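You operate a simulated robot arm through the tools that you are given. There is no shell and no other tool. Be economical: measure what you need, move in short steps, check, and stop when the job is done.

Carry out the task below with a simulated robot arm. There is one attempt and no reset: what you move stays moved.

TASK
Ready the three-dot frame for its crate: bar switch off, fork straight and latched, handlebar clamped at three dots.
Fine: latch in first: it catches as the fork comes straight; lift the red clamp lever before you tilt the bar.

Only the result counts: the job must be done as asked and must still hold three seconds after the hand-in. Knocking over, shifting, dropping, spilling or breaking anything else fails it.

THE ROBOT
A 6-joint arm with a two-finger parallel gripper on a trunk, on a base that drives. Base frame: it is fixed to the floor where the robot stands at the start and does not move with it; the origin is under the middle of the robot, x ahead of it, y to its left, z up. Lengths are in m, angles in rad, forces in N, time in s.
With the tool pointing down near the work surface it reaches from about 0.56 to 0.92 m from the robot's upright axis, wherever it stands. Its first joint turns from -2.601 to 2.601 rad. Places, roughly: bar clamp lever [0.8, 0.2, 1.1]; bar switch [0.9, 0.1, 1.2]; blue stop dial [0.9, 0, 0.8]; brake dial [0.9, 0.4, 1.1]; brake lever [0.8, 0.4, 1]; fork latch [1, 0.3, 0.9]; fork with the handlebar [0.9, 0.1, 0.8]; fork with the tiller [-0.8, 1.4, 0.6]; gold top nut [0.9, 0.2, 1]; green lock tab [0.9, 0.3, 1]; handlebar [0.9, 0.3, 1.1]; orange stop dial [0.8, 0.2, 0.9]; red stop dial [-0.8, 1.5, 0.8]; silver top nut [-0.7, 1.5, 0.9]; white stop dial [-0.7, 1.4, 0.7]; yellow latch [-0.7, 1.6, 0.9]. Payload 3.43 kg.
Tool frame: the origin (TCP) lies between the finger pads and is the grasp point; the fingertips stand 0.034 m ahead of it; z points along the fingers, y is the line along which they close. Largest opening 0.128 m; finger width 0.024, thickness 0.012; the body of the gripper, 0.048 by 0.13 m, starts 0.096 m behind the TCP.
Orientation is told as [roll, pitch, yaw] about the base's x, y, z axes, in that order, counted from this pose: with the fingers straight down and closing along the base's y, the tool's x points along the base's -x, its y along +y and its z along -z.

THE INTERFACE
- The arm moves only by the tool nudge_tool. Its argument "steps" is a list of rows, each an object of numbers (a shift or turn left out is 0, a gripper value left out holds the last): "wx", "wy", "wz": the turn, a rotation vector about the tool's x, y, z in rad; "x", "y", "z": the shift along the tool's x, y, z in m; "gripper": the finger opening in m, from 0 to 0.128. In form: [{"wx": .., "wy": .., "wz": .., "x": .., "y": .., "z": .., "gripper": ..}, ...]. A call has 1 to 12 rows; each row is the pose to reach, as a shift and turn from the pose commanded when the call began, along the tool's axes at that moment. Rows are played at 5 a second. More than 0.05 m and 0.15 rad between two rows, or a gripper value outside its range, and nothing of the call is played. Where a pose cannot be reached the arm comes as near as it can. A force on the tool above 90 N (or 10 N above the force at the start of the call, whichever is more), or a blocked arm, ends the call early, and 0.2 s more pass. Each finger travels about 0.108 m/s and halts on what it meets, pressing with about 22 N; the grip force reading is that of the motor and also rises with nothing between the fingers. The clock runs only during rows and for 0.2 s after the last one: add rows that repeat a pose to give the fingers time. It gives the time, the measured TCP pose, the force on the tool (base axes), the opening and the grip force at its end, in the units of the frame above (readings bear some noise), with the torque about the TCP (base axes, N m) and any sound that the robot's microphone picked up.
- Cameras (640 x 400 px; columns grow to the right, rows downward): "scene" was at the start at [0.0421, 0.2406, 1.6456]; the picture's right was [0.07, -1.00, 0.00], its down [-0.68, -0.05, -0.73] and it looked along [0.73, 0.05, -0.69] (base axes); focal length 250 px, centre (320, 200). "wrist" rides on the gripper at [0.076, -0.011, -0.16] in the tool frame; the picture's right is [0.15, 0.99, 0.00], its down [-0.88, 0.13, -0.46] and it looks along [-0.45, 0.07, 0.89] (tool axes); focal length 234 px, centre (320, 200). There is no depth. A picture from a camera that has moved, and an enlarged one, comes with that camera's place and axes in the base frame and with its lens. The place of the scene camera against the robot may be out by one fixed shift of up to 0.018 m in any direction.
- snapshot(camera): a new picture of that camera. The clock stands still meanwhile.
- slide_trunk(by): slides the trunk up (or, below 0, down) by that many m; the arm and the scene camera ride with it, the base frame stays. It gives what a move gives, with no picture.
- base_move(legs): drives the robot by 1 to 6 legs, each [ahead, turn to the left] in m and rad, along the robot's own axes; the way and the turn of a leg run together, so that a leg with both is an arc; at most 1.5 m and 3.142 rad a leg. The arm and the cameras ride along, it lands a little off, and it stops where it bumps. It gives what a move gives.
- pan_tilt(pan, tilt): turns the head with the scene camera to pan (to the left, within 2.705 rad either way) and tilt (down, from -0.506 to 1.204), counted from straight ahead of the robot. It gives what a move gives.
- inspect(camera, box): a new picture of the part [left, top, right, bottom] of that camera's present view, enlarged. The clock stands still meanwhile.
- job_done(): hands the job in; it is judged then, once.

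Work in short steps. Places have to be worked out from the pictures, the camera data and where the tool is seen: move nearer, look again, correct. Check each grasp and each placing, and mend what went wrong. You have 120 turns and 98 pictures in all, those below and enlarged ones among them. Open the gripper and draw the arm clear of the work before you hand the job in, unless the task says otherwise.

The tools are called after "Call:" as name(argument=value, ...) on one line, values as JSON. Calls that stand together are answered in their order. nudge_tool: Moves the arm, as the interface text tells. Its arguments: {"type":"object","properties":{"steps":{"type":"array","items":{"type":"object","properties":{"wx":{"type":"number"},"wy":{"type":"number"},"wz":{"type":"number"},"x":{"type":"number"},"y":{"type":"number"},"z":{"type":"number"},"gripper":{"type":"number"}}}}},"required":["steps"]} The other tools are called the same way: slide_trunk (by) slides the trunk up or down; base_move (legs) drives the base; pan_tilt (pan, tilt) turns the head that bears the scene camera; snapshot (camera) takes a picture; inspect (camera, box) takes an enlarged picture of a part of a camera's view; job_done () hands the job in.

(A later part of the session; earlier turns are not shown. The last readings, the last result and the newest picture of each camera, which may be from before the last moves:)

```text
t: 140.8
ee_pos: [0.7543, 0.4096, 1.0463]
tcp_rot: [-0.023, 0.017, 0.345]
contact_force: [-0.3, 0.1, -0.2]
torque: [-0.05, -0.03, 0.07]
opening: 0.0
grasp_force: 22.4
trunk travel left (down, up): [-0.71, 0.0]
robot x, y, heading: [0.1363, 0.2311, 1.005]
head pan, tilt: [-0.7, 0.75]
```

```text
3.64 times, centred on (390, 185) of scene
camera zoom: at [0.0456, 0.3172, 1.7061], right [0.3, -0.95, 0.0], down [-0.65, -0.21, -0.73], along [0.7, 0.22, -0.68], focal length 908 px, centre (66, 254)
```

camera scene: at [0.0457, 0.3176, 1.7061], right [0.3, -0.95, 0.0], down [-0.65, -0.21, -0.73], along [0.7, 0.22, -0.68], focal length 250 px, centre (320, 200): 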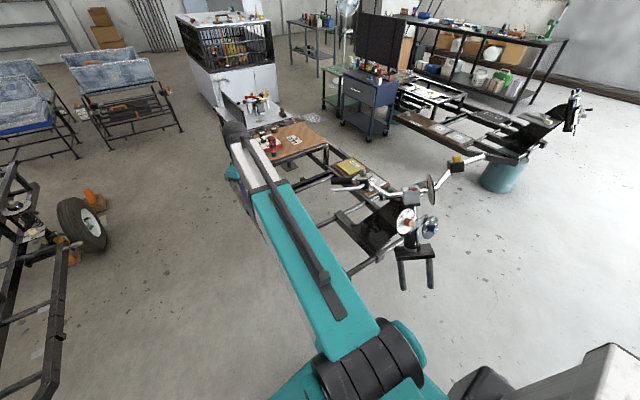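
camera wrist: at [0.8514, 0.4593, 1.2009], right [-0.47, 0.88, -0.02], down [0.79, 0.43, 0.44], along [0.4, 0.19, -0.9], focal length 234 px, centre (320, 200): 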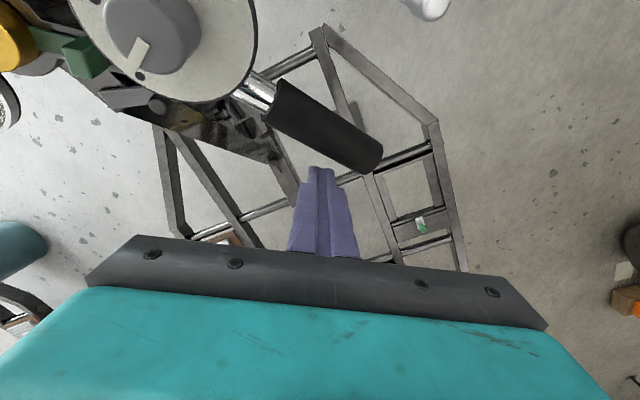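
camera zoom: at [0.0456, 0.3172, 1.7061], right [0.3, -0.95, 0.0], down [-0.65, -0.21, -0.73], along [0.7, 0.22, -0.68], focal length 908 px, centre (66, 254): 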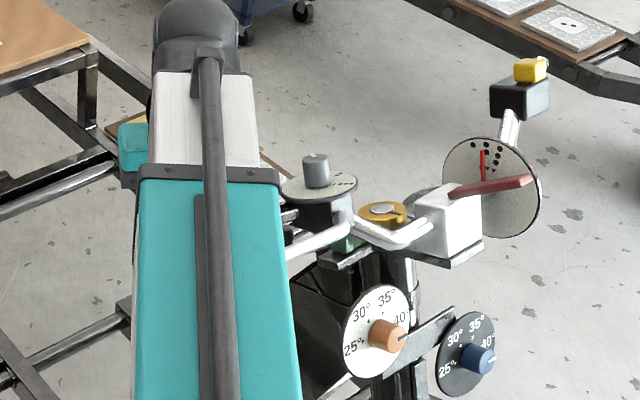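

~30° turned. Go on in finer steps.

Call:
nudge_tool(steps=[{"x": 0.008, "y": -0.003}, {"x": 0.016, "y": -0.007}, {"x": 0.023, "y": -0.01}, {"x": 0.03, "y": -0.014}, {"x": 0.038, "y": -0.018}, {"x": 0.045, "y": -0.023}])

Call:
snapshot(camera="scene")

```text
t: 142.2
ee_pos: [0.7192, 0.373, 1.048]
tcp_rot: [-0.024, 0.016, 0.346]
contact_force: [-0.3, 0.2, 0.7]
torque: [0.02, 0.01, 0.01]
opening: 0.0
grasp_force: 22.0
trunk travel left (down, up): [-0.71, 0.0]
robot x, y, heading: [0.1337, 0.2335, 1.004]
head pan, tilt: [-0.7, 0.75]
```

```text
26 pictures are left
camera scene: at [0.0457, 0.3172, 1.7061], right [0.3, -0.95, 0.0], down [-0.65, -0.21, -0.73], along [0.7, 0.22, -0.68], focal length 250 px, centre (320, 200)
```

scene: 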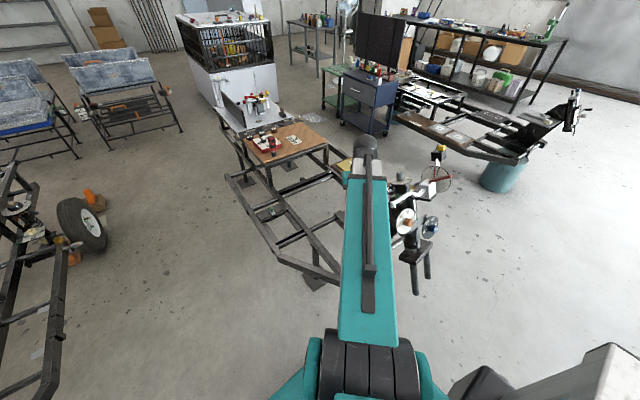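

Call:
snapshot(camera="wrist")

Call:
inspect(camera="scene", box=[370, 130, 490, 300])

```text
25 pictures are left
camera wrist: at [0.6527, 0.34, 1.2077], right [-0.47, 0.88, -0.02], down [0.79, 0.43, 0.44], along [0.4, 0.19, -0.9], focal length 234 px, centre (320, 200)
```

wrist: 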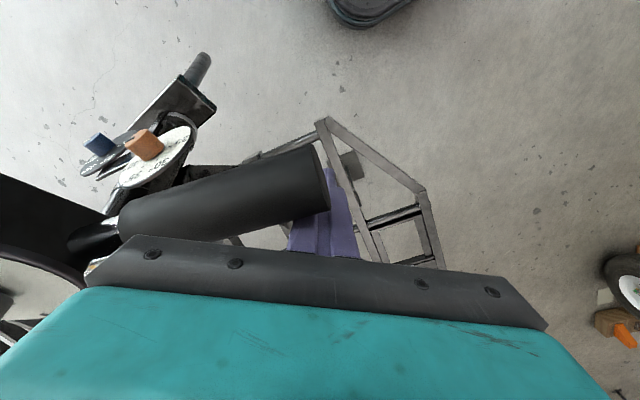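

```text
2.35 times, centred on (430, 215) of scene
camera zoom: at [0.0457, 0.3172, 1.7061], right [0.3, -0.95, 0.0], down [-0.65, -0.21, -0.73], along [0.7, 0.22, -0.68], focal length 587 px, centre (61, 165)
```

zoom: 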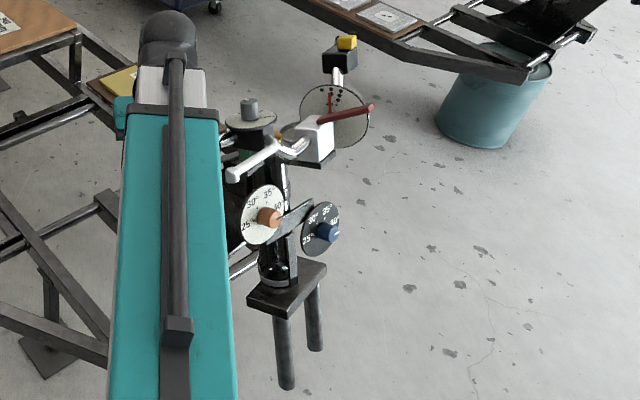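

Call:
inspect(camera="wrist", box=[60, 30, 340, 250])

```text
1.82 times, centred on (200, 140) of wrist
camera zoom: at [0.6527, 0.34, 1.2077], right [-0.47, 0.88, -0.02], down [0.79, 0.43, 0.44], along [0.4, 0.19, -0.9], focal length 426 px, centre (538, 309)
```

zoom: 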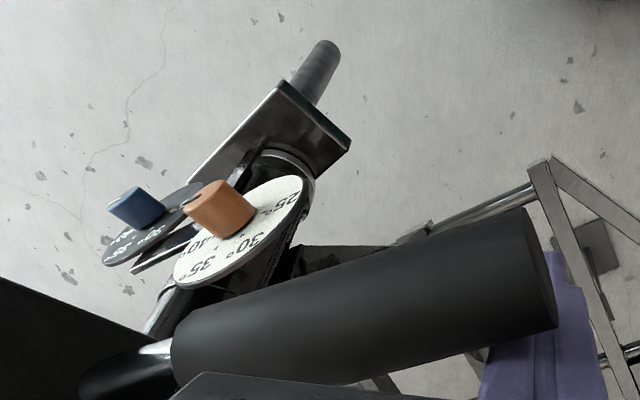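

The fork turned past straight (plate now ≈28° beyond) without catching, so the latch lever probably isn't fully in: it stopped short near the green tab. I'll back the tool off, shift the base left, and look at the lever again.

Call:
nudge_tool(steps=[{"x": -0.015, "y": 0.04}, {"x": -0.03, "y": 0.085}, {"x": -0.045, "y": 0.13}, {"x": -0.061, "y": 0.17, "z": -0.03}])

Call:
base_move(legs=[[0, 0.38], [0.37, 0]])

Call:
pan_tilt(pan=-1.6, tilt=0.8)

Call:
inspect(camera="scene", box=[200, 100, 440, 250])

```text
refused: row 4 steps farther than a row can; nothing moved
```

```text
t: 146.3
ee_pos: [0.6885, 0.9568, 1.0474]
tcp_rot: [-0.025, 0.016, 0.737]
contact_force: [-0.1, 0.4, -0.1]
torque: [0.03, -0.02, 0.02]
opening: 0.0
grasp_force: 22.1
trunk travel left (down, up): [-0.71, 0.0]
robot x, y, heading: [0.1983, 0.5964, 1.398]
head pan, tilt: [-0.7, 0.75]
```

```text
t: 147.5
ee_pos: [0.6871, 0.9569, 1.0477]
tcp_rot: [-0.024, 0.017, 0.737]
contact_force: [-0.5, -0.2, 0.6]
torque: [-0.02, 0.02, 0.02]
opening: 0.0
grasp_force: 22.1
trunk travel left (down, up): [-0.71, 0.0]
robot x, y, heading: [0.1977, 0.6006, 1.392]
head pan, tilt: [-1.6, 0.799]
```

```text
2.67 times, centred on (320, 175) of scene
camera zoom: at [0.1055, 0.5783, 1.7021], right [-0.2, -0.98, 0.0], down [-0.7, 0.15, -0.7], along [0.68, -0.14, -0.72], focal length 666 px, centre (320, 267)
```

zoom: 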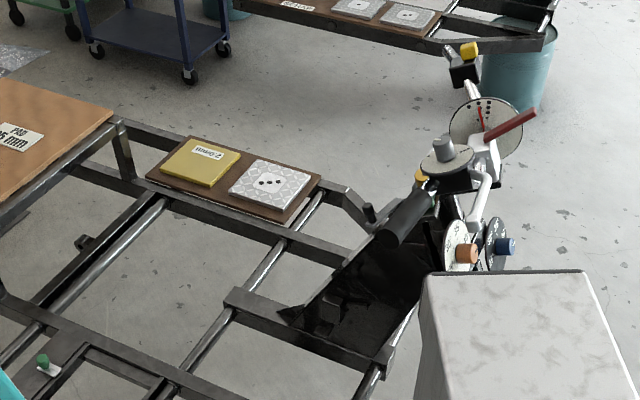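

The refused nudge didn't matter; the base swing cleared the grip without contact. Knob is near (0.96, 0.31). I bring the tool in from the left rear.

Call:
nudge_tool(steps=[{"x": 0.0132, "y": -0.044}, {"x": 0.0264, "y": -0.088}, {"x": 0.0396, "y": -0.132}, {"x": 0.0528, "y": -0.176}, {"x": 0.066, "y": -0.22}, {"x": 0.079, "y": -0.264}, {"x": 0.092, "y": -0.308}, {"x": 0.1056, "y": -0.352}, {"x": 0.119, "y": -0.396}, {"x": 0.119, "y": -0.44}, {"x": 0.119, "y": -0.485}])

Call:
snapshot(camera="wrist")

```text
t: 149.9
ee_pos: [0.9265, 0.5212, 1.0579]
tcp_rot: [-0.025, 0.014, 0.735]
contact_force: [-0.2, -0.5, 0.0]
torque: [0.05, 0.0, 0.01]
opening: 0.0
grasp_force: 21.5
trunk travel left (down, up): [-0.71, 0.0]
robot x, y, heading: [0.1982, 0.5996, 1.394]
head pan, tilt: [-1.6, 0.799]
```

```text
21 pictures are left
camera wrist: at [0.8773, 0.4647, 1.219], right [-0.77, 0.63, -0.02], down [0.56, 0.7, 0.44], along [0.29, 0.33, -0.9], focal length 234 px, centre (320, 200)
```

wrist: 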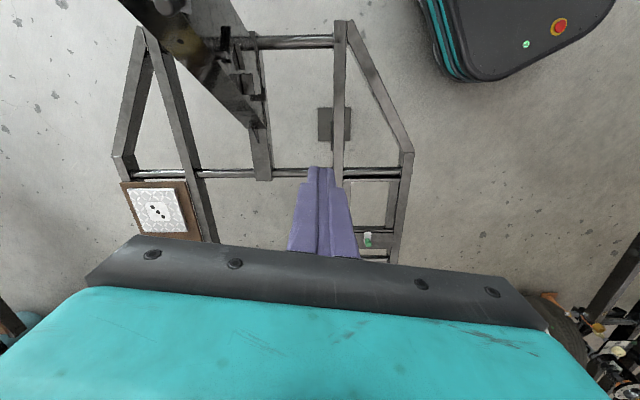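

Continue to just beyond the knob, staying high, and look.

Call:
nudge_tool(steps=[{"x": 0.012, "y": -0.04}, {"x": 0.025, "y": -0.08}, {"x": 0.037, "y": -0.12}, {"x": 0.05, "y": -0.155}, {"x": 0.06, "y": -0.185}])

Call:
snapshot(camera="wrist")

```text
t: 151.1
ee_pos: [1.0052, 0.3387, 1.0652]
tcp_rot: [-0.024, 0.017, 0.737]
contact_force: [0.3, 0.4, -0.2]
torque: [0.01, 0.03, -0.04]
opening: 0.0001
grasp_force: 22.2
trunk travel left (down, up): [-0.71, 0.0]
robot x, y, heading: [0.1991, 0.6047, 1.388]
head pan, tilt: [-1.6, 0.799]
```

```text
20 pictures are left
camera wrist: at [0.9554, 0.2836, 1.2245], right [-0.77, 0.63, -0.02], down [0.56, 0.7, 0.44], along [0.29, 0.33, -0.9], focal length 234 px, centre (320, 200)
```

wrist: 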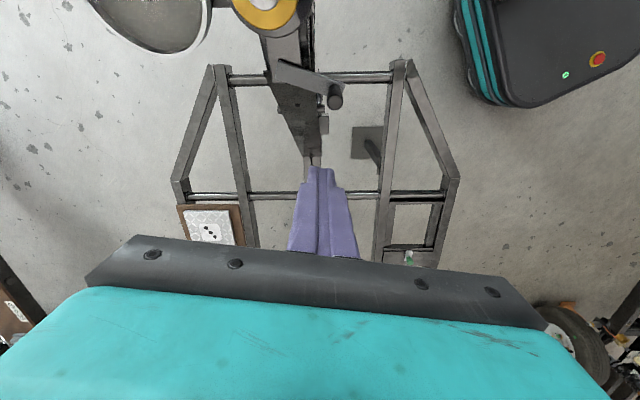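

Call:
inspect(camera="wrist", box=[220, 0, 380, 140])

```text
2.86 times, centred on (300, 70) of wrist
camera zoom: at [0.9554, 0.2836, 1.2245], right [-0.77, 0.63, -0.02], down [0.56, 0.7, 0.44], along [0.29, 0.33, -0.9], focal length 669 px, centre (377, 571)
```

zoom: 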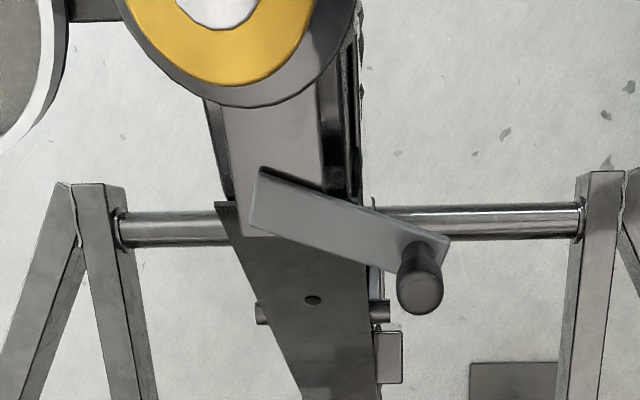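

Viewed from above the lever stands at ~70° and the green tab has now swung away with the fork, so there's room to go further. I descend behind the knob.

Call:
nudge_tool(steps=[{"x": 0.012, "z": 0.04}, {"x": 0.015, "z": 0.085}, {"x": 0.015, "z": 0.128}, {"x": 0.015, "z": 0.128}])

Call:
inspect(camera="wrist", box=[200, 0, 420, 220])

```text
t: 152.1
ee_pos: [0.9957, 0.3244, 0.937]
tcp_rot: [-0.024, 0.014, 0.736]
contact_force: [-0.1, 0.1, -0.7]
torque: [0.02, 0.0, -0.04]
opening: 0.0
grasp_force: 21.9
trunk travel left (down, up): [-0.71, 0.0]
robot x, y, heading: [0.2011, 0.5997, 1.392]
head pan, tilt: [-1.6, 0.799]
```

```text
1.82 times, centred on (310, 110) of wrist
camera zoom: at [0.9458, 0.27, 1.0977], right [-0.77, 0.63, -0.02], down [0.56, 0.7, 0.44], along [0.29, 0.33, -0.9], focal length 426 px, centre (338, 364)
```

zoom: 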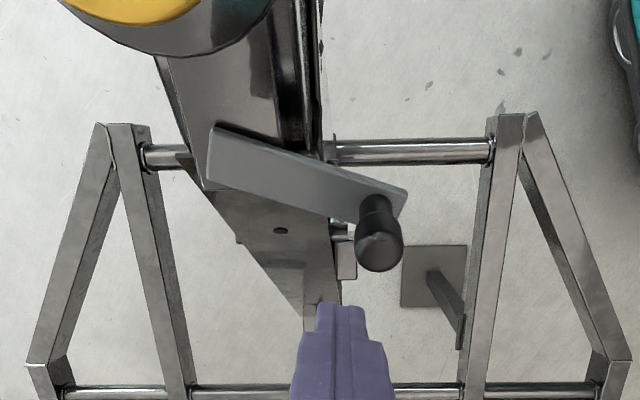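

Shift 1.6 cm sideways to line up, then push the knob toward the head tube.

Call:
nudge_tool(steps=[{"y": 0.016}, {"x": 0.012, "y": 0.016}, {"x": 0.022, "y": 0.018}, {"x": 0.03, "y": 0.02}, {"x": 0.038, "y": 0.021}, {"x": 0.046, "y": 0.021}])

Call:
inspect(camera="wrist", box=[200, 0, 420, 220])

```text
t: 153.5
ee_pos: [0.9521, 0.3151, 0.9396]
tcp_rot: [-0.028, 0.007, 0.741]
contact_force: [30.7, 15.9, 5.7]
torque: [0.01, -0.25, 0.45]
opening: 0.0
grasp_force: 22.1
trunk travel left (down, up): [-0.71, 0.0]
robot x, y, heading: [0.1932, 0.6002, 1.392]
head pan, tilt: [-1.6, 0.799]
```

```text
1.82 times, centred on (310, 110) of wrist
camera zoom: at [0.9005, 0.2594, 1.0988], right [-0.78, 0.63, -0.03], down [0.56, 0.7, 0.45], along [0.3, 0.33, -0.9], focal length 426 px, centre (338, 364)
```

zoom: 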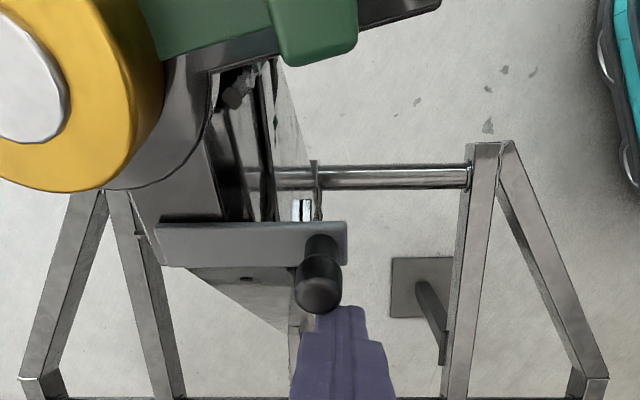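

The lever is now square across (≈90°) and pushing back – likely its stop. A little more push to confirm.

Call:
nudge_tool(steps=[{"x": 0.005, "y": 0.002}, {"x": 0.01, "y": 0.004}])

Call:
inspect(camera="wrist", box=[200, 0, 420, 220])

```text
t: 154.1
ee_pos: [0.9502, 0.3161, 0.9389]
tcp_rot: [-0.039, -0.004, 0.745]
contact_force: [70.1, 22.5, 12.1]
torque: [0.01, -0.48, 1.05]
opening: 0.0
grasp_force: 22.0
trunk travel left (down, up): [-0.71, 0.0]
robot x, y, heading: [0.1982, 0.5987, 1.397]
head pan, tilt: [-1.6, 0.799]
```

```text
1.82 times, centred on (310, 110) of wrist
camera zoom: at [0.8975, 0.2591, 1.0978], right [-0.78, 0.63, -0.04], down [0.55, 0.7, 0.46], along [0.31, 0.33, -0.89], focal length 426 px, centre (338, 364)
```

zoom: 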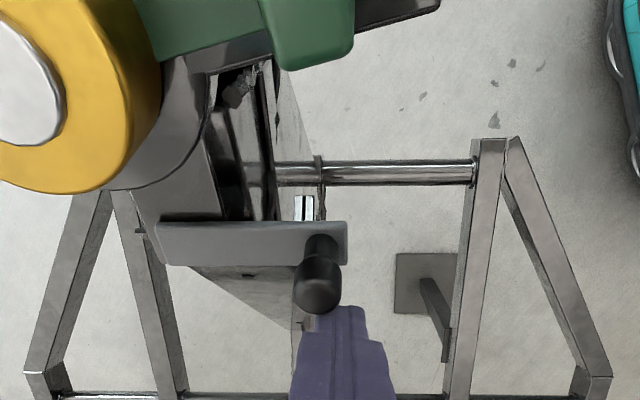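

The latch lever is hard against its 90° stop, so it's in. I retreat up and out, then go round to the front stance to bring the fork back through straight.

Call:
nudge_tool(steps=[{"x": -0.02}, {"x": -0.045}, {"x": -0.045, "z": -0.045}, {"x": -0.045, "z": -0.09}, {"x": -0.05, "z": -0.12, "y": 0.02}, {"x": -0.062, "z": -0.12, "y": 0.065}, {"x": -0.075, "z": -0.12, "y": 0.11}, {"x": -0.088, "z": -0.12, "y": 0.155}, {"x": -0.1, "z": -0.12, "y": 0.2}, {"x": -0.112, "z": -0.12, "y": 0.245}, {"x": -0.124, "z": -0.12, "y": 0.29}])

Call:
nudge_tool(steps=[{"x": -0.012, "y": 0.045}, {"x": -0.024, "y": 0.09}, {"x": -0.036, "y": 0.135}, {"x": -0.048, "y": 0.18}, {"x": -0.06, "y": 0.225}, {"x": -0.07, "y": 0.27}, {"x": -0.08, "y": 0.31}])

Call:
base_move(legs=[[-0.37, 0], [0, -0.38], [-0.5, 0], [0, -0.55]])

```text
t: 156.5
ee_pos: [0.8367, 0.6101, 1.0547]
tcp_rot: [-0.026, 0.016, 0.738]
contact_force: [0.7, 0.2, -0.1]
torque: [0.02, 0.0, -0.02]
opening: 0.0002
grasp_force: 22.3
trunk travel left (down, up): [-0.71, 0.0]
robot x, y, heading: [0.1941, 0.6015, 1.393]
head pan, tilt: [-1.6, 0.799]
```

```text
t: 158.1
ee_pos: [0.6839, 0.8922, 1.0401]
tcp_rot: [-0.028, 0.016, 0.737]
contact_force: [0.4, -0.7, -0.4]
torque: [-0.03, 0.02, -0.01]
opening: 0.0
grasp_force: 22.1
trunk travel left (down, up): [-0.71, 0.0]
robot x, y, heading: [0.1994, 0.599, 1.39]
head pan, tilt: [-1.6, 0.799]
```

```text
t: 162.3
ee_pos: [0.6932, 0.3271, 1.0489]
tcp_rot: [-0.026, 0.0, 0.364]
contact_force: [-7.2, 16.4, 44.7]
torque: [-2.99, -0.21, -0.51]
opening: 0.0001
grasp_force: 21.9
trunk travel left (down, up): [-0.71, 0.0]
robot x, y, heading: [0.1489, 0.2209, 1.04]
head pan, tilt: [-1.6, 0.799]
stopped in leg 2: the force on the tool passed its limit at 99 N (the readings are from after the stop); the commanded pose is now the measured one
```

My turn swept the tool onto the grip; I turn back left at once to clear it and look.

Call:
base_move(legs=[[0, 0.36]])

Call:
pan_tilt(pan=-1.1, tilt=0.75)

Call:
snapshot(camera="scene")

Call:
inspect(camera="scene", box=[280, 110, 440, 250])

```text
t: 164.1
ee_pos: [0.6266, 0.5124, 1.0463]
tcp_rot: [-0.024, 0.006, 0.719]
contact_force: [-0.2, -0.1, 0.1]
torque: [0.02, 0.0, 0.02]
opening: 0.0
grasp_force: 21.9
trunk travel left (down, up): [-0.71, 0.0]
robot x, y, heading: [0.1293, 0.2297, 1.389]
head pan, tilt: [-1.6, 0.799]
```

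```text
t: 165.0
ee_pos: [0.6269, 0.5127, 1.0449]
tcp_rot: [-0.025, 0.005, 0.717]
contact_force: [0.1, 1.0, -0.6]
torque: [-0.03, 0.02, -0.01]
opening: 0.0
grasp_force: 22.0
trunk travel left (down, up): [-0.71, 0.0]
robot x, y, heading: [0.1304, 0.2293, 1.39]
head pan, tilt: [-1.1, 0.75]
```

```text
15 pictures are left
camera scene: at [0.0392, 0.2488, 1.7061], right [0.28, -0.96, 0.0], down [-0.65, -0.19, -0.73], along [0.7, 0.21, -0.68], focal length 250 px, centre (320, 200)
```

scene: 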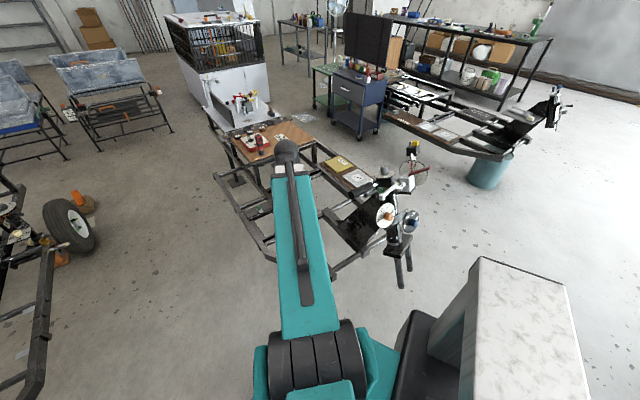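

```text
2.86 times, centred on (360, 180) of scene
camera zoom: at [0.0392, 0.2488, 1.7061], right [0.28, -0.96, 0.0], down [-0.65, -0.19, -0.73], along [0.7, 0.21, -0.68], focal length 713 px, centre (206, 257)
```

zoom: 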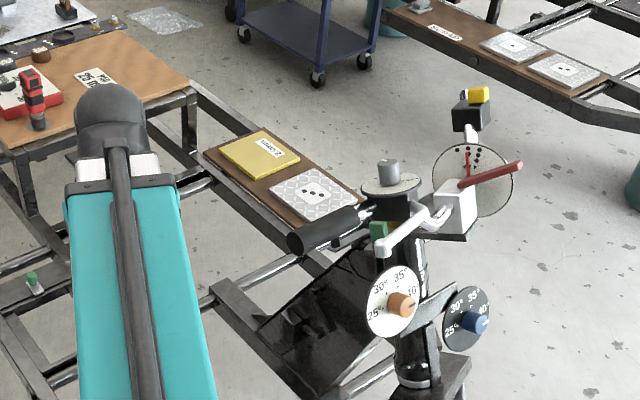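

The fork is still past straight, with the grip end ≈(0.71, 0.33, 1.12) and the brake lever tip ≈(0.715, 0.22). I back the base up so the fingers can enter between the two from the front and push the grip back.

Call:
base_move(legs=[[-0.3, 0]])

Call:
snapshot(camera="wrist")

```text
t: 167.3
ee_pos: [0.5704, 0.2062, 1.046]
tcp_rot: [-0.025, 0.006, 0.722]
contact_force: [-0.5, -0.1, 0.2]
torque: [0.05, 0.0, 0.0]
opening: 0.0
grasp_force: 22.1
trunk travel left (down, up): [-0.71, 0.0]
robot x, y, heading: [0.0719, -0.0783, 1.396]
head pan, tilt: [-1.1, 0.75]
```

```text
13 pictures are left
camera wrist: at [0.5173, 0.1513, 1.2057], right [-0.76, 0.64, -0.02], down [0.57, 0.69, 0.45], along [0.3, 0.33, -0.89], focal length 234 px, centre (320, 200)
```

wrist: 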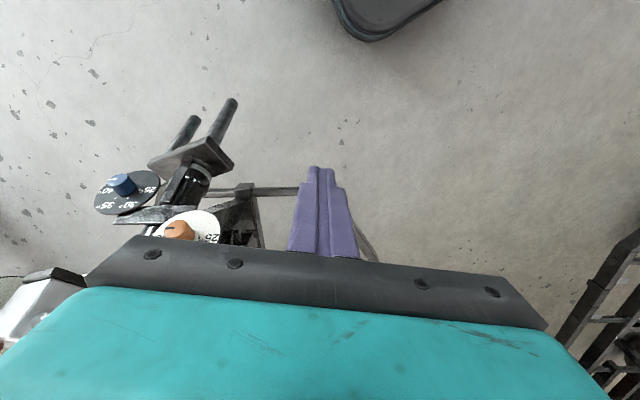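

The plate confirms ~24° past straight. Move in between lever tip and grip end.

Call:
nudge_tool(steps=[{"z": -0.04}, {"x": -0.035, "y": -0.008, "z": -0.04}, {"x": -0.07, "y": -0.016, "z": -0.04}, {"x": -0.105, "y": -0.024, "z": -0.04}])

Call:
inspect(camera="scene", box=[240, 60, 440, 200])

```text
t: 168.3
ee_pos: [0.6639, 0.26, 1.0875]
tcp_rot: [-0.024, 0.005, 0.723]
contact_force: [-0.1, -0.2, -0.1]
torque: [0.03, -0.04, 0.01]
opening: 0.0
grasp_force: 21.7
trunk travel left (down, up): [-0.71, 0.0]
robot x, y, heading: [0.0761, -0.0778, 1.399]
head pan, tilt: [-1.1, 0.75]
```

```text
2.86 times, centred on (340, 130) of scene
camera zoom: at [-0.0173, -0.059, 1.7061], right [0.29, -0.96, 0.0], down [-0.65, -0.2, -0.73], along [0.7, 0.21, -0.68], focal length 713 px, centre (263, 400)
```

zoom: 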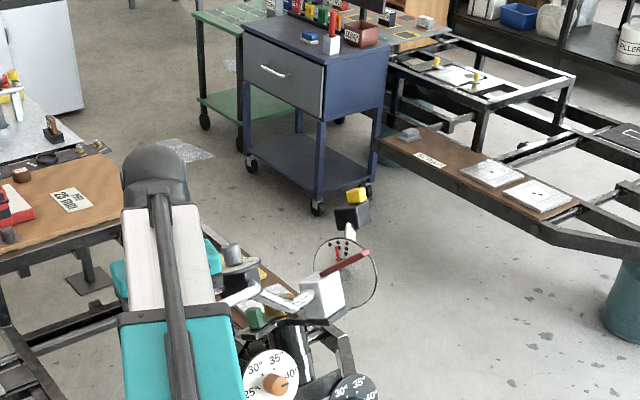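

Finger is between them. Push the grip back along its arc, listening for the catch.

Call:
nudge_tool(steps=[{"x": -0.0275, "y": -0.008}, {"x": -0.0437, "y": -0.006}, {"x": -0.058, "y": 0.0}, {"x": -0.0726, "y": 0.0053}, {"x": -0.088, "y": 0.011}, {"x": -0.105, "y": 0.016}, {"x": -0.121, "y": 0.02}])

```text
t: 169.9
ee_pos: [0.7341, 0.3472, 1.0853]
tcp_rot: [-0.021, 0.021, 0.722]
contact_force: [-40.6, -27.9, -14.6]
torque: [0.02, 0.09, -0.34]
opening: 0.0
grasp_force: 21.8
trunk travel left (down, up): [-0.71, 0.0]
robot x, y, heading: [0.0741, -0.0781, 1.391]
head pan, tilt: [-1.1, 0.75]
```

Firm resistance now (≈50 N) — perhaps the latch has caught. Look.

Call:
inspect(camera="scene", box=[240, 120, 400, 260])

```text
2.86 times, centred on (320, 190) of scene
camera zoom: at [-0.022, -0.0633, 1.7055], right [0.29, -0.96, 0.0], down [-0.65, -0.2, -0.73], along [0.7, 0.21, -0.68], focal length 713 px, centre (320, 229)
```

zoom: 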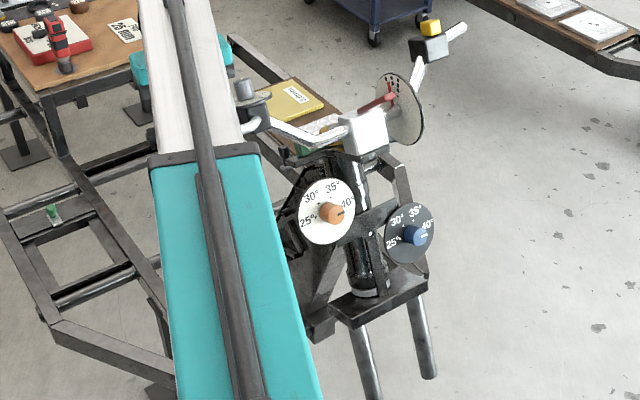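

The fork plate is square to the frame and resists 50 N: latched. Next the red lever, estimated from (0.90, 0.155, 1.085) up to a tip at (0.845, 0.10, 1.15). I back the tool off and carry it round to the front.

Call:
nudge_tool(steps=[{"x": 0.04, "y": -0.007}, {"x": 0.08, "y": -0.014}, {"x": 0.118, "y": -0.02}, {"x": 0.137, "y": -0.061}, {"x": 0.156, "y": -0.102}, {"x": 0.175, "y": -0.143}, {"x": 0.195, "y": -0.184}, {"x": 0.21, "y": -0.225}, {"x": 0.225, "y": -0.264}])

Call:
nudge_tool(steps=[{"z": -0.03}, {"z": -0.055, "x": -0.02}, {"z": -0.06, "x": -0.05}])

Call:
inspect(camera="scene", box=[300, 110, 400, 180])

```text
t: 170.6
ee_pos: [0.7099, 0.305, 1.089]
tcp_rot: [-0.032, -0.049, 0.736]
contact_force: [28.2, 20.8, -6.6]
torque: [-0.6, 0.9, 0.57]
opening: 0.0
grasp_force: 21.9
trunk travel left (down, up): [-0.71, 0.0]
robot x, y, heading: [0.0781, -0.0756, 1.398]
head pan, tilt: [-1.1, 0.75]
stopped in row 3: the force on the tool passed its limit at 114 N (the readings are from after the stop); the commanded pose is now the measured one
```

```text
t: 171.4
ee_pos: [0.7404, 0.3329, 1.1555]
tcp_rot: [-0.03, -0.04, 0.732]
contact_force: [0.3, -0.2, -0.4]
torque: [0.0, 0.0, -0.01]
opening: 0.0003
grasp_force: 21.8
trunk travel left (down, up): [-0.71, 0.0]
robot x, y, heading: [0.0753, -0.0781, 1.396]
head pan, tilt: [-1.1, 0.75]
```

```text
5.71 times, centred on (350, 145) of scene
camera zoom: at [-0.0179, -0.0598, 1.7061], right [0.29, -0.96, 0.0], down [-0.65, -0.2, -0.73], along [0.7, 0.21, -0.68], focal length 1427 px, centre (149, 514)
```

zoom: 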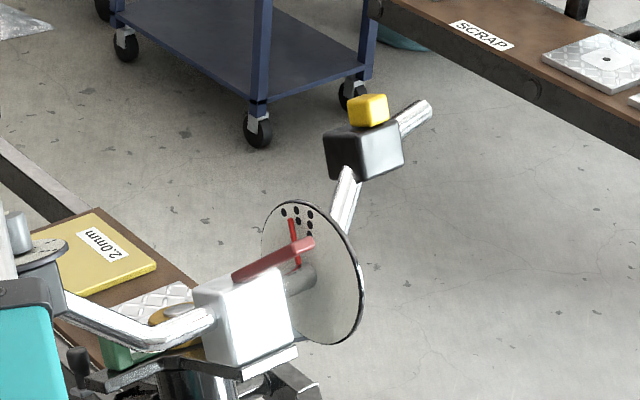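

Backing out I caught the brake lever from inside; the fork held straight, though, so the latch is holding. I'll raise a little and slide outward between the grip and lever instead.

Call:
nudge_tool(steps=[{"z": -0.02}, {"x": -0.004, "y": 0.02, "z": -0.022}, {"x": -0.025, "y": 0.054, "z": -0.022}, {"x": -0.035, "y": 0.095, "z": -0.022}, {"x": -0.03, "y": 0.13, "z": -0.022}, {"x": -0.0246, "y": 0.162, "z": -0.01}, {"x": 0.0127, "y": 0.19, "z": 0.0}])

Call:
inspect(camera="scene", box=[240, 110, 400, 210])

```text
t: 173.0
ee_pos: [0.6018, 0.468, 1.1458]
tcp_rot: [-0.032, -0.04, 0.731]
contact_force: [-0.6, 1.0, -0.4]
torque: [0.01, -0.02, 0.0]
opening: 0.0
grasp_force: 21.8
trunk travel left (down, up): [-0.71, 0.0]
robot x, y, heading: [0.0731, -0.0778, 1.392]
head pan, tilt: [-1.1, 0.75]
```

```text
4.00 times, centred on (320, 160) of scene
camera zoom: at [-0.0185, -0.0594, 1.7061], right [0.29, -0.96, 0.0], down [-0.65, -0.2, -0.73], along [0.7, 0.21, -0.68], focal length 999 px, centre (320, 360)
```

zoom: 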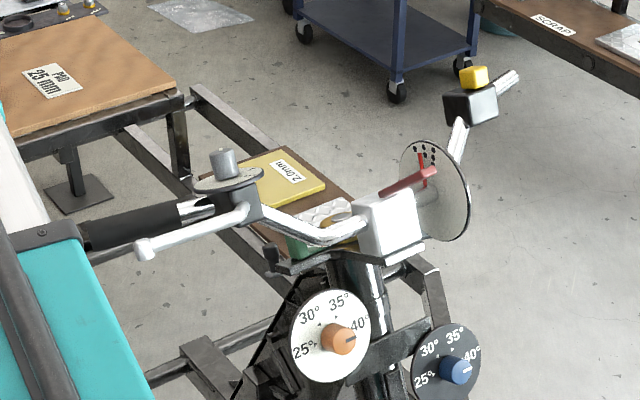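

The brake lever looks as before and the three-dot group lies one step right of the pointer. Now round the brake lever tip, low and close in, to the front of the red lever.

Call:
nudge_tool(steps=[{"z": 0.045}, {"z": 0.09, "x": 0.01}, {"z": 0.09, "x": 0.04, "y": -0.02}, {"z": 0.09, "x": 0.0655, "y": -0.0326}, {"z": 0.09, "x": 0.09, "y": -0.058}, {"z": 0.09, "x": 0.112, "y": -0.0846}, {"z": 0.09, "x": 0.137, "y": -0.116}, {"z": 0.09, "x": 0.162, "y": -0.1475}, {"z": 0.09, "x": 0.184, "y": -0.187}, {"z": 0.09, "x": 0.207, "y": -0.228}, {"z": 0.09, "x": 0.219, "y": -0.27}, {"z": 0.09, "x": 0.229, "y": -0.314}])

Call:
nudge_tool(steps=[{"y": -0.042}, {"x": -0.003, "y": -0.085}, {"x": -0.02, "y": -0.12}, {"x": -0.03, "y": -0.147}, {"x": -0.03, "y": -0.147, "z": -0.045}, {"x": -0.03, "y": -0.147, "z": -0.088}])

Call:
snapshot(camera="wrist")

```text
t: 175.6
ee_pos: [0.6472, 0.0786, 1.0561]
tcp_rot: [-0.032, -0.04, 0.734]
contact_force: [0.2, -0.3, 0.6]
torque: [-0.01, 0.04, -0.03]
opening: 0.0
grasp_force: 22.0
trunk travel left (down, up): [-0.71, 0.0]
robot x, y, heading: [0.0748, -0.0784, 1.398]
head pan, tilt: [-1.1, 0.75]
```

```text
t: 177.0
ee_pos: [0.7629, -0.0069, 1.1506]
tcp_rot: [-0.033, -0.037, 0.733]
contact_force: [-0.1, 0.4, -0.3]
torque: [0.05, -0.02, 0.03]
opening: 0.0
grasp_force: 21.5
trunk travel left (down, up): [-0.71, 0.0]
robot x, y, heading: [0.0745, -0.0779, 1.396]
head pan, tilt: [-1.1, 0.75]
```

```text
8 pictures are left
camera wrist: at [0.7049, -0.0682, 1.307], right [-0.77, 0.64, -0.04], down [0.54, 0.68, 0.49], along [0.33, 0.35, -0.87], focal length 234 px, centre (320, 200)
```

wrist: 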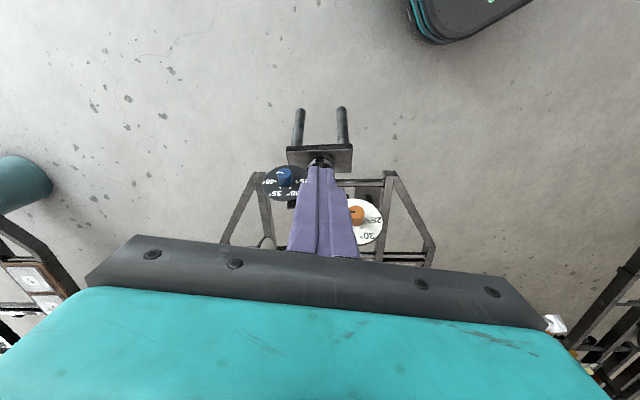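

The wrist view shows the fork plate perfectly square with the frame, tool on the centre line. Now push the red lever up and back from the front.

Call:
nudge_tool(steps=[{"x": -0.04, "y": 0.004}, {"x": -0.08, "y": 0.007}, {"x": -0.1, "y": 0.008}, {"x": -0.115, "y": 0.009}, {"x": -0.13, "y": 0.009}, {"x": -0.142, "y": 0.009}, {"x": -0.153, "y": 0.009}, {"x": -0.165, "y": 0.009}])

Call:
inspect(camera="scene", box=[280, 110, 420, 200])

```text
t: 178.8
ee_pos: [0.8822, 0.1075, 1.1578]
tcp_rot: [-0.032, -0.039, 0.733]
contact_force: [-0.1, 0.5, 0.0]
torque: [0.01, 0.02, 0.01]
opening: 0.0
grasp_force: 21.7
trunk travel left (down, up): [-0.71, 0.0]
robot x, y, heading: [0.0741, -0.0782, 1.395]
head pan, tilt: [-1.1, 0.75]
```

```text
4.44 times, centred on (350, 155) of scene
camera zoom: at [-0.0172, -0.0588, 1.7061], right [0.29, -0.96, 0.0], down [-0.65, -0.2, -0.73], along [0.7, 0.21, -0.68], focal length 1110 px, centre (187, 400)
```

zoom: 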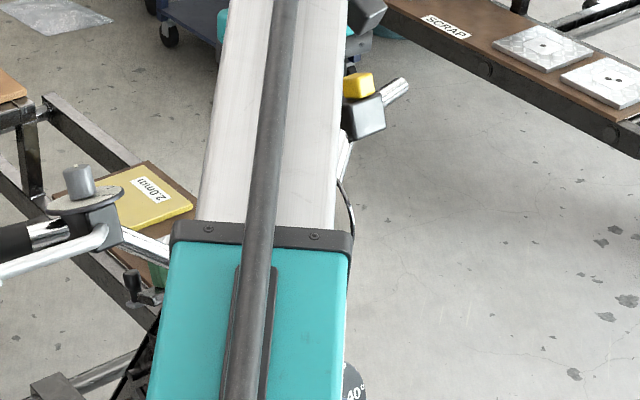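

Call:
snapshot(camera="wrist")

```text
6 pictures are left
camera wrist: at [0.8234, 0.048, 1.3142], right [-0.77, 0.64, -0.04], down [0.54, 0.68, 0.49], along [0.34, 0.35, -0.87], focal length 234 px, centre (320, 200)
```

wrist: 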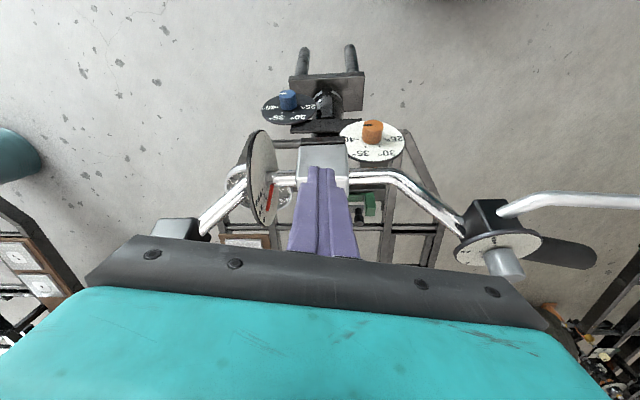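

Good: the lever no longer lies over the box front; it's pushed up behind the finger with no resistance. Push on to its stop.

Call:
nudge_tool(steps=[{"x": -0.012}, {"x": -0.024}, {"x": -0.034, "z": 0.003}, {"x": -0.044, "z": 0.005}])

```text
t: 179.8
ee_pos: [0.9114, 0.137, 1.1552]
tcp_rot: [-0.032, -0.041, 0.732]
contact_force: [-0.1, -0.8, 0.7]
torque: [0.01, 0.01, -0.05]
opening: 0.0
grasp_force: 22.0
trunk travel left (down, up): [-0.71, 0.0]
robot x, y, heading: [0.0719, -0.0778, 1.394]
head pan, tilt: [-1.1, 0.75]
```

No resistance at all; I back the finger off to the front and check lever and pointer in one view.

Call:
nudge_tool(steps=[{"x": 0.04}, {"x": 0.08}, {"x": 0.12}, {"x": 0.16}, {"x": 0.2}, {"x": 0.22, "y": -0.04}, {"x": 0.22, "y": -0.085}, {"x": 0.22, "y": -0.13}])

Call:
inspect(camera="scene", box=[300, 110, 400, 180])

```text
t: 181.6
ee_pos: [0.8363, -0.1086, 1.155]
tcp_rot: [-0.03, -0.04, 0.733]
contact_force: [0.7, -1.2, -0.7]
torque: [-0.01, 0.01, -0.05]
opening: 0.0
grasp_force: 21.9
trunk travel left (down, up): [-0.71, 0.0]
robot x, y, heading: [0.0751, -0.0783, 1.389]
head pan, tilt: [-1.1, 0.75]
```

```text
5.71 times, centred on (350, 145) of scene
camera zoom: at [-0.0172, -0.0598, 1.7061], right [0.29, -0.96, 0.0], down [-0.65, -0.2, -0.73], along [0.7, 0.21, -0.68], focal length 1427 px, centre (149, 514)
```

zoom: 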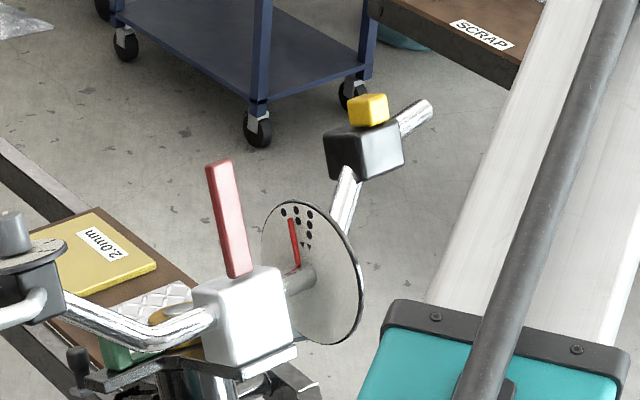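

The red lever stands up, so the clamp is open. To tilt the bar I'll grasp the left grip end from above; first carry the tool back around, low and close in.

Call:
nudge_tool(steps=[{"x": 0.001, "y": 0.035, "z": 0.03}, {"x": 0.003, "y": 0.07, "z": 0.06}, {"x": 0.004, "y": 0.11, "z": 0.085}, {"x": 0.01, "y": 0.155, "z": 0.095}, {"x": 0.0155, "y": 0.201, "z": 0.095}, {"x": 0.014, "y": 0.247, "z": 0.095}, {"x": 0.012, "y": 0.293, "z": 0.095}, {"x": 0.0, "y": 0.335, "z": 0.095}, {"x": -0.0143, "y": 0.376, "z": 0.095}, {"x": -0.035, "y": 0.414, "z": 0.095}, {"x": -0.0596, "y": 0.452, "z": 0.095}])

```text
t: 184.0
ee_pos: [0.5815, 0.2682, 1.0467]
tcp_rot: [-0.029, -0.037, 0.731]
contact_force: [0.3, -0.2, 0.5]
torque: [-0.02, 0.02, 0.02]
opening: 0.0
grasp_force: 21.8
trunk travel left (down, up): [-0.71, 0.0]
robot x, y, heading: [0.074, -0.0784, 1.394]
head pan, tilt: [-1.1, 0.75]
```

Call:
nudge_tool(steps=[{"x": -0.0215, "y": 0.029, "wz": -0.1}, {"x": -0.043, "y": 0.058, "wz": -0.2}, {"x": -0.066, "y": 0.084, "wz": -0.3}, {"x": -0.09, "y": 0.11, "wz": -0.4}, {"x": -0.123, "y": 0.128, "wz": -0.5, "z": -0.01}, {"x": -0.1556, "y": 0.145, "wz": -0.6, "z": -0.03, "gripper": 0.07}, {"x": -0.19, "y": 0.14, "wz": -0.7, "z": -0.06}, {"x": -0.227, "y": 0.135, "wz": -0.8, "z": -0.09}, {"x": -0.227, "y": 0.135, "wz": -0.87, "z": -0.11}])

Call:
snapshot(camera="wrist")

```text
t: 186.0
ee_pos: [0.6544, 0.5209, 1.1611]
tcp_rot: [-0.051, -0.002, 1.604]
contact_force: [0.3, -0.5, 0.0]
torque: [0.02, -0.02, 0.01]
opening: 0.0701
grasp_force: 0.1
trunk travel left (down, up): [-0.71, 0.0]
robot x, y, heading: [0.0744, -0.0741, 1.399]
head pan, tilt: [-1.1, 0.75]
```

```text
4 pictures are left
camera wrist: at [0.6594, 0.4442, 1.3205], right [-0.98, -0.18, -0.05], down [-0.18, 0.87, 0.45], along [-0.04, 0.45, -0.89], focal length 234 px, centre (320, 200)
```

wrist: 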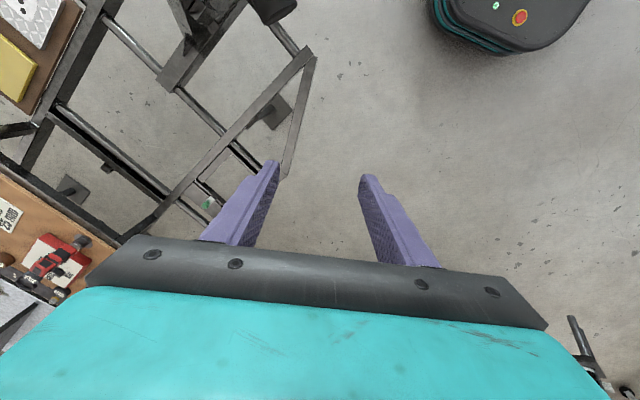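

The grip end shows at ≈(0.715, 0.405). Move over it, narrow slightly, lower, and close.

Call:
nudge_tool(steps=[{"x": 0.04, "y": -0.02, "gripper": 0.062}, {"x": 0.08, "y": -0.04}, {"x": 0.115, "y": -0.058}, {"x": 0.134, "y": -0.068}, {"x": 0.134, "y": -0.068, "z": 0.025}, {"x": 0.134, "y": -0.068, "z": 0.05}, {"x": 0.134, "y": -0.068, "z": 0.062}])

Call:
nudge_tool(steps=[{"gripper": 0.03}, {"gripper": 0.01}, {"gripper": 0.0}, {"gripper": 0.0}])

```text
t: 187.6
ee_pos: [0.7307, 0.3892, 1.1014]
tcp_rot: [-0.05, -0.001, 1.602]
contact_force: [0.1, 0.3, -1.2]
torque: [0.01, 0.0, 0.0]
opening: 0.0623
grasp_force: 0.1
trunk travel left (down, up): [-0.71, 0.0]
robot x, y, heading: [0.077, -0.0751, 1.393]
head pan, tilt: [-1.1, 0.75]
```

```text
t: 188.6
ee_pos: [0.7275, 0.3918, 1.0995]
tcp_rot: [-0.047, 0.001, 1.604]
contact_force: [-19.6, -0.1, -18.7]
torque: [-0.29, -0.03, 1.69]
opening: 0.053
grasp_force: 45.3
trunk travel left (down, up): [-0.71, 0.0]
robot x, y, heading: [0.0724, -0.0759, 1.393]
head pan, tilt: [-1.1, 0.75]
```

Gripped (≈5 cm, slightly skew). Lift about 2.5 cm as a first tilt and read the pointer.

Call:
nudge_tool(steps=[{"z": -0.006}, {"z": -0.012}, {"z": -0.018}, {"z": -0.025}])

Call:
inspect(camera="scene", box=[310, 120, 390, 180])

```text
t: 189.6
ee_pos: [0.7257, 0.3882, 1.1216]
tcp_rot: [-0.041, 0.01, 1.601]
contact_force: [-31.3, -15.6, -40.0]
torque: [-0.37, 0.44, 2.12]
opening: 0.0508
grasp_force: 44.5
trunk travel left (down, up): [-0.71, 0.0]
robot x, y, heading: [0.0763, -0.0759, 1.397]
head pan, tilt: [-1.1, 0.75]
```

```text
6.67 times, centred on (350, 150) of scene
camera zoom: at [-0.0186, -0.0588, 1.7057], right [0.29, -0.96, 0.0], down [-0.65, -0.2, -0.73], along [0.7, 0.21, -0.68], focal length 1664 px, centre (120, 533)
```

zoom: 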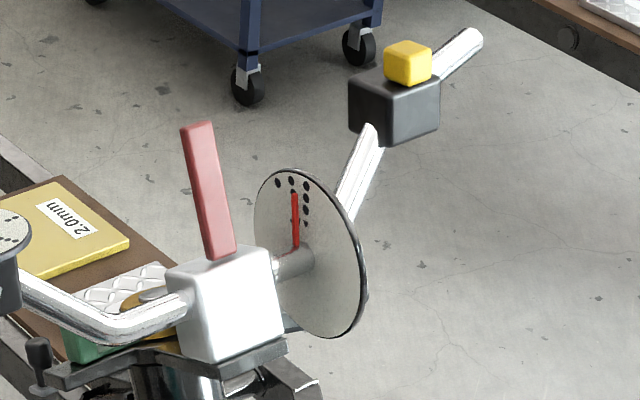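

The pointer moves with the bar and now stands at two dots; three dots is one step further. Lift ~3.7 cm more along the arc and look.

Call:
nudge_tool(steps=[{"x": 0.003, "y": 0.003, "z": -0.009}, {"x": 0.006, "y": 0.006, "z": -0.018}, {"x": 0.009, "y": 0.008, "z": -0.027}, {"x": 0.012, "y": 0.011, "z": -0.036}])

Call:
inspect(camera="scene", box=[310, 120, 390, 180])

```text
t: 190.6
ee_pos: [0.7209, 0.3776, 1.1612]
tcp_rot: [-0.055, -0.002, 1.596]
contact_force: [0.4, -1.9, 7.0]
torque: [0.03, 0.14, 0.0]
opening: 0.0001
grasp_force: 33.2
trunk travel left (down, up): [-0.71, 0.0]
robot x, y, heading: [0.0744, -0.0779, 1.393]
head pan, tilt: [-1.1, 0.75]
```

```text
6.67 times, centred on (350, 150) of scene
camera zoom: at [-0.0152, -0.0583, 1.707], right [0.29, -0.96, 0.0], down [-0.65, -0.2, -0.73], along [0.7, 0.21, -0.68], focal length 1664 px, centre (120, 533)
```

zoom: 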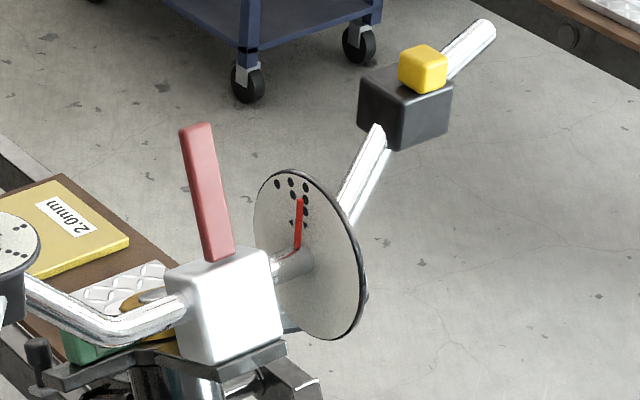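

The grip slipped out with the pointer halfway between two and three. Open, re-grasp deeper, and close.

Call:
nudge_tool(steps=[{"z": -0.012, "gripper": 0.066}, {"z": -0.012, "x": -0.006, "gripper": 0.066}, {"z": -0.012, "x": -0.006}, {"z": 0.02, "x": -0.006}, {"z": 0.045, "x": -0.006}, {"z": 0.065, "x": -0.006}, {"z": 0.068, "x": -0.006}])

Call:
nudge_tool(steps=[{"gripper": 0.03}, {"gripper": 0.01}, {"gripper": 0.0}, {"gripper": 0.0}])

```text
t: 192.2
ee_pos: [0.7221, 0.3827, 1.0903]
tcp_rot: [-0.051, -0.002, 1.602]
contact_force: [0.2, -0.6, -0.1]
torque: [-0.04, -0.04, -0.01]
opening: 0.0662
grasp_force: 0.1
trunk travel left (down, up): [-0.71, 0.0]
robot x, y, heading: [0.0764, -0.0806, 1.396]
head pan, tilt: [-1.1, 0.75]
```

```text
t: 193.2
ee_pos: [0.7226, 0.3825, 1.0903]
tcp_rot: [-0.051, 0.0, 1.605]
contact_force: [5.0, 1.0, 0.4]
torque: [-0.5, -0.44, 1.97]
opening: 0.0502
grasp_force: 45.4
trunk travel left (down, up): [-0.71, 0.0]
robot x, y, heading: [0.0719, -0.0789, 1.395]
head pan, tilt: [-1.1, 0.75]
```

Comparing the pointer's slope with the radial lines of the dots (the pointer stands off the disc, so overlay is misleading): it began at two dots, and is now about half a step past three. I lower the grip ~1.4 cm.

Call:
nudge_tool(steps=[{"z": 0.004}, {"z": 0.008}, {"z": 0.012}, {"z": 0.015}, {"z": 0.015}])

Call:
inspect(camera="scene", box=[336, 134, 368, 174])

```text
t: 194.4
ee_pos: [0.7259, 0.3861, 1.0777]
tcp_rot: [-0.064, -0.01, 1.605]
contact_force: [40.6, 21.2, 42.3]
torque: [-0.83, 0.64, 2.57]
opening: 0.0507
grasp_force: 45.1
trunk travel left (down, up): [-0.71, 0.0]
robot x, y, heading: [0.074, -0.0758, 1.394]
head pan, tilt: [-1.1, 0.75]
```

```text
10.00 times, centred on (352, 154) of scene
camera zoom: at [-0.0158, -0.0587, 1.7064], right [0.29, -0.96, 0.0], down [-0.65, -0.2, -0.73], along [0.7, 0.21, -0.68], focal length 2496 px, centre (0, 660)
```

zoom: 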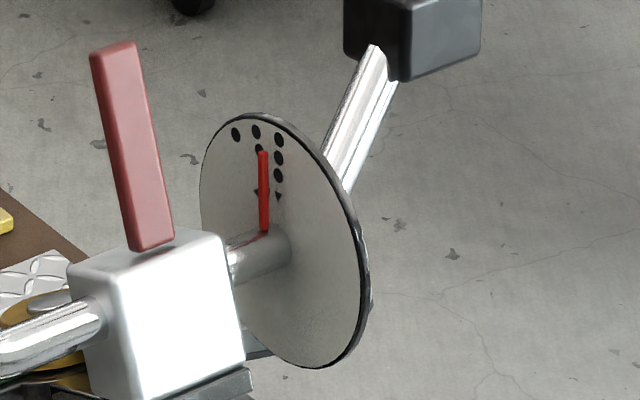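

The pointer is now parallel to the three-dot line (offset only by its constant stand-off). I relax the arm, open and lift away.

Call:
nudge_tool(steps=[{"z": -0.003, "x": 0.001, "y": -0.002}, {"z": -0.003, "x": 0.001, "y": -0.002, "gripper": 0.066}, {"z": -0.003, "x": 0.001, "y": -0.002}, {"z": -0.04}, {"z": -0.08}, {"z": -0.085, "x": -0.04, "y": 0.02}, {"z": -0.085, "x": -0.085, "y": 0.04}, {"z": -0.085, "x": -0.13, "y": 0.06}])

```text
t: 196.2
ee_pos: [0.6512, 0.5087, 1.1618]
tcp_rot: [-0.052, 0.003, 1.601]
contact_force: [-0.9, -0.6, -0.3]
torque: [0.02, -0.01, 0.0]
opening: 0.0659
grasp_force: 0.0
trunk travel left (down, up): [-0.71, 0.0]
robot x, y, heading: [0.0743, -0.0796, 1.392]
head pan, tilt: [-1.1, 0.75]
```

Bar holds. To shut the clamp I need to come behind the raised red lever (tip ≈(0.93, 0.175, 1.16)). I move the base up 0.16 m for reach and bring the closed fingers round behind it.

Call:
base_move(legs=[[0.16, 0]])

Call:
nudge_tool(steps=[{"x": 0.041, "y": -0.027, "gripper": 0}, {"x": 0.082, "y": -0.054}, {"x": 0.122, "y": -0.08}, {"x": 0.163, "y": -0.107}, {"x": 0.204, "y": -0.134}, {"x": 0.237, "y": -0.157}, {"x": 0.27, "y": -0.18}, {"x": 0.303, "y": -0.203}, {"x": 0.336, "y": -0.226}, {"x": 0.368, "y": -0.249}])

```text
t: 197.7
ee_pos: [0.6805, 0.6645, 1.1604]
tcp_rot: [-0.049, -0.001, 1.601]
contact_force: [-0.4, -0.5, 0.4]
torque: [-0.03, 0.01, -0.02]
opening: 0.066
grasp_force: 0.2
trunk travel left (down, up): [-0.71, 0.0]
robot x, y, heading: [0.0994, 0.0777, 1.393]
head pan, tilt: [-1.1, 0.75]
```

```text
t: 199.9
ee_pos: [0.9413, 0.3011, 1.1718]
tcp_rot: [-0.048, -0.004, 1.604]
contact_force: [1.6, 0.5, 0.2]
torque: [0.0, -0.04, 0.01]
opening: 0.0
grasp_force: 21.8
trunk travel left (down, up): [-0.71, 0.0]
robot x, y, heading: [0.1017, 0.0808, 1.391]
head pan, tilt: [-1.1, 0.75]
```

Now sweep forward from behind the lever toward its closed side, tips just above the box.

Call:
nudge_tool(steps=[{"x": 0.045, "y": -0.006, "z": 0.015}, {"x": 0.083, "y": -0.01, "z": 0.026}, {"x": 0.103, "y": 0.005, "z": 0.03}, {"x": 0.12, "y": 0.018, "z": 0.031}, {"x": 0.135, "y": 0.031, "z": 0.032}, {"x": 0.15, "y": 0.044, "z": 0.033}, {"x": 0.162, "y": 0.055, "z": 0.034}, {"x": 0.172, "y": 0.064, "z": 0.034}])

```text
t: 201.7
ee_pos: [0.8848, 0.1365, 1.1331]
tcp_rot: [-0.054, -0.005, 1.607]
contact_force: [22.0, 24.6, 5.1]
torque: [0.81, -0.75, 0.0]
opening: 0.0
grasp_force: 22.1
trunk travel left (down, up): [-0.71, 0.0]
robot x, y, heading: [0.0984, 0.076, 1.399]
head pan, tilt: [-1.1, 0.75]
```

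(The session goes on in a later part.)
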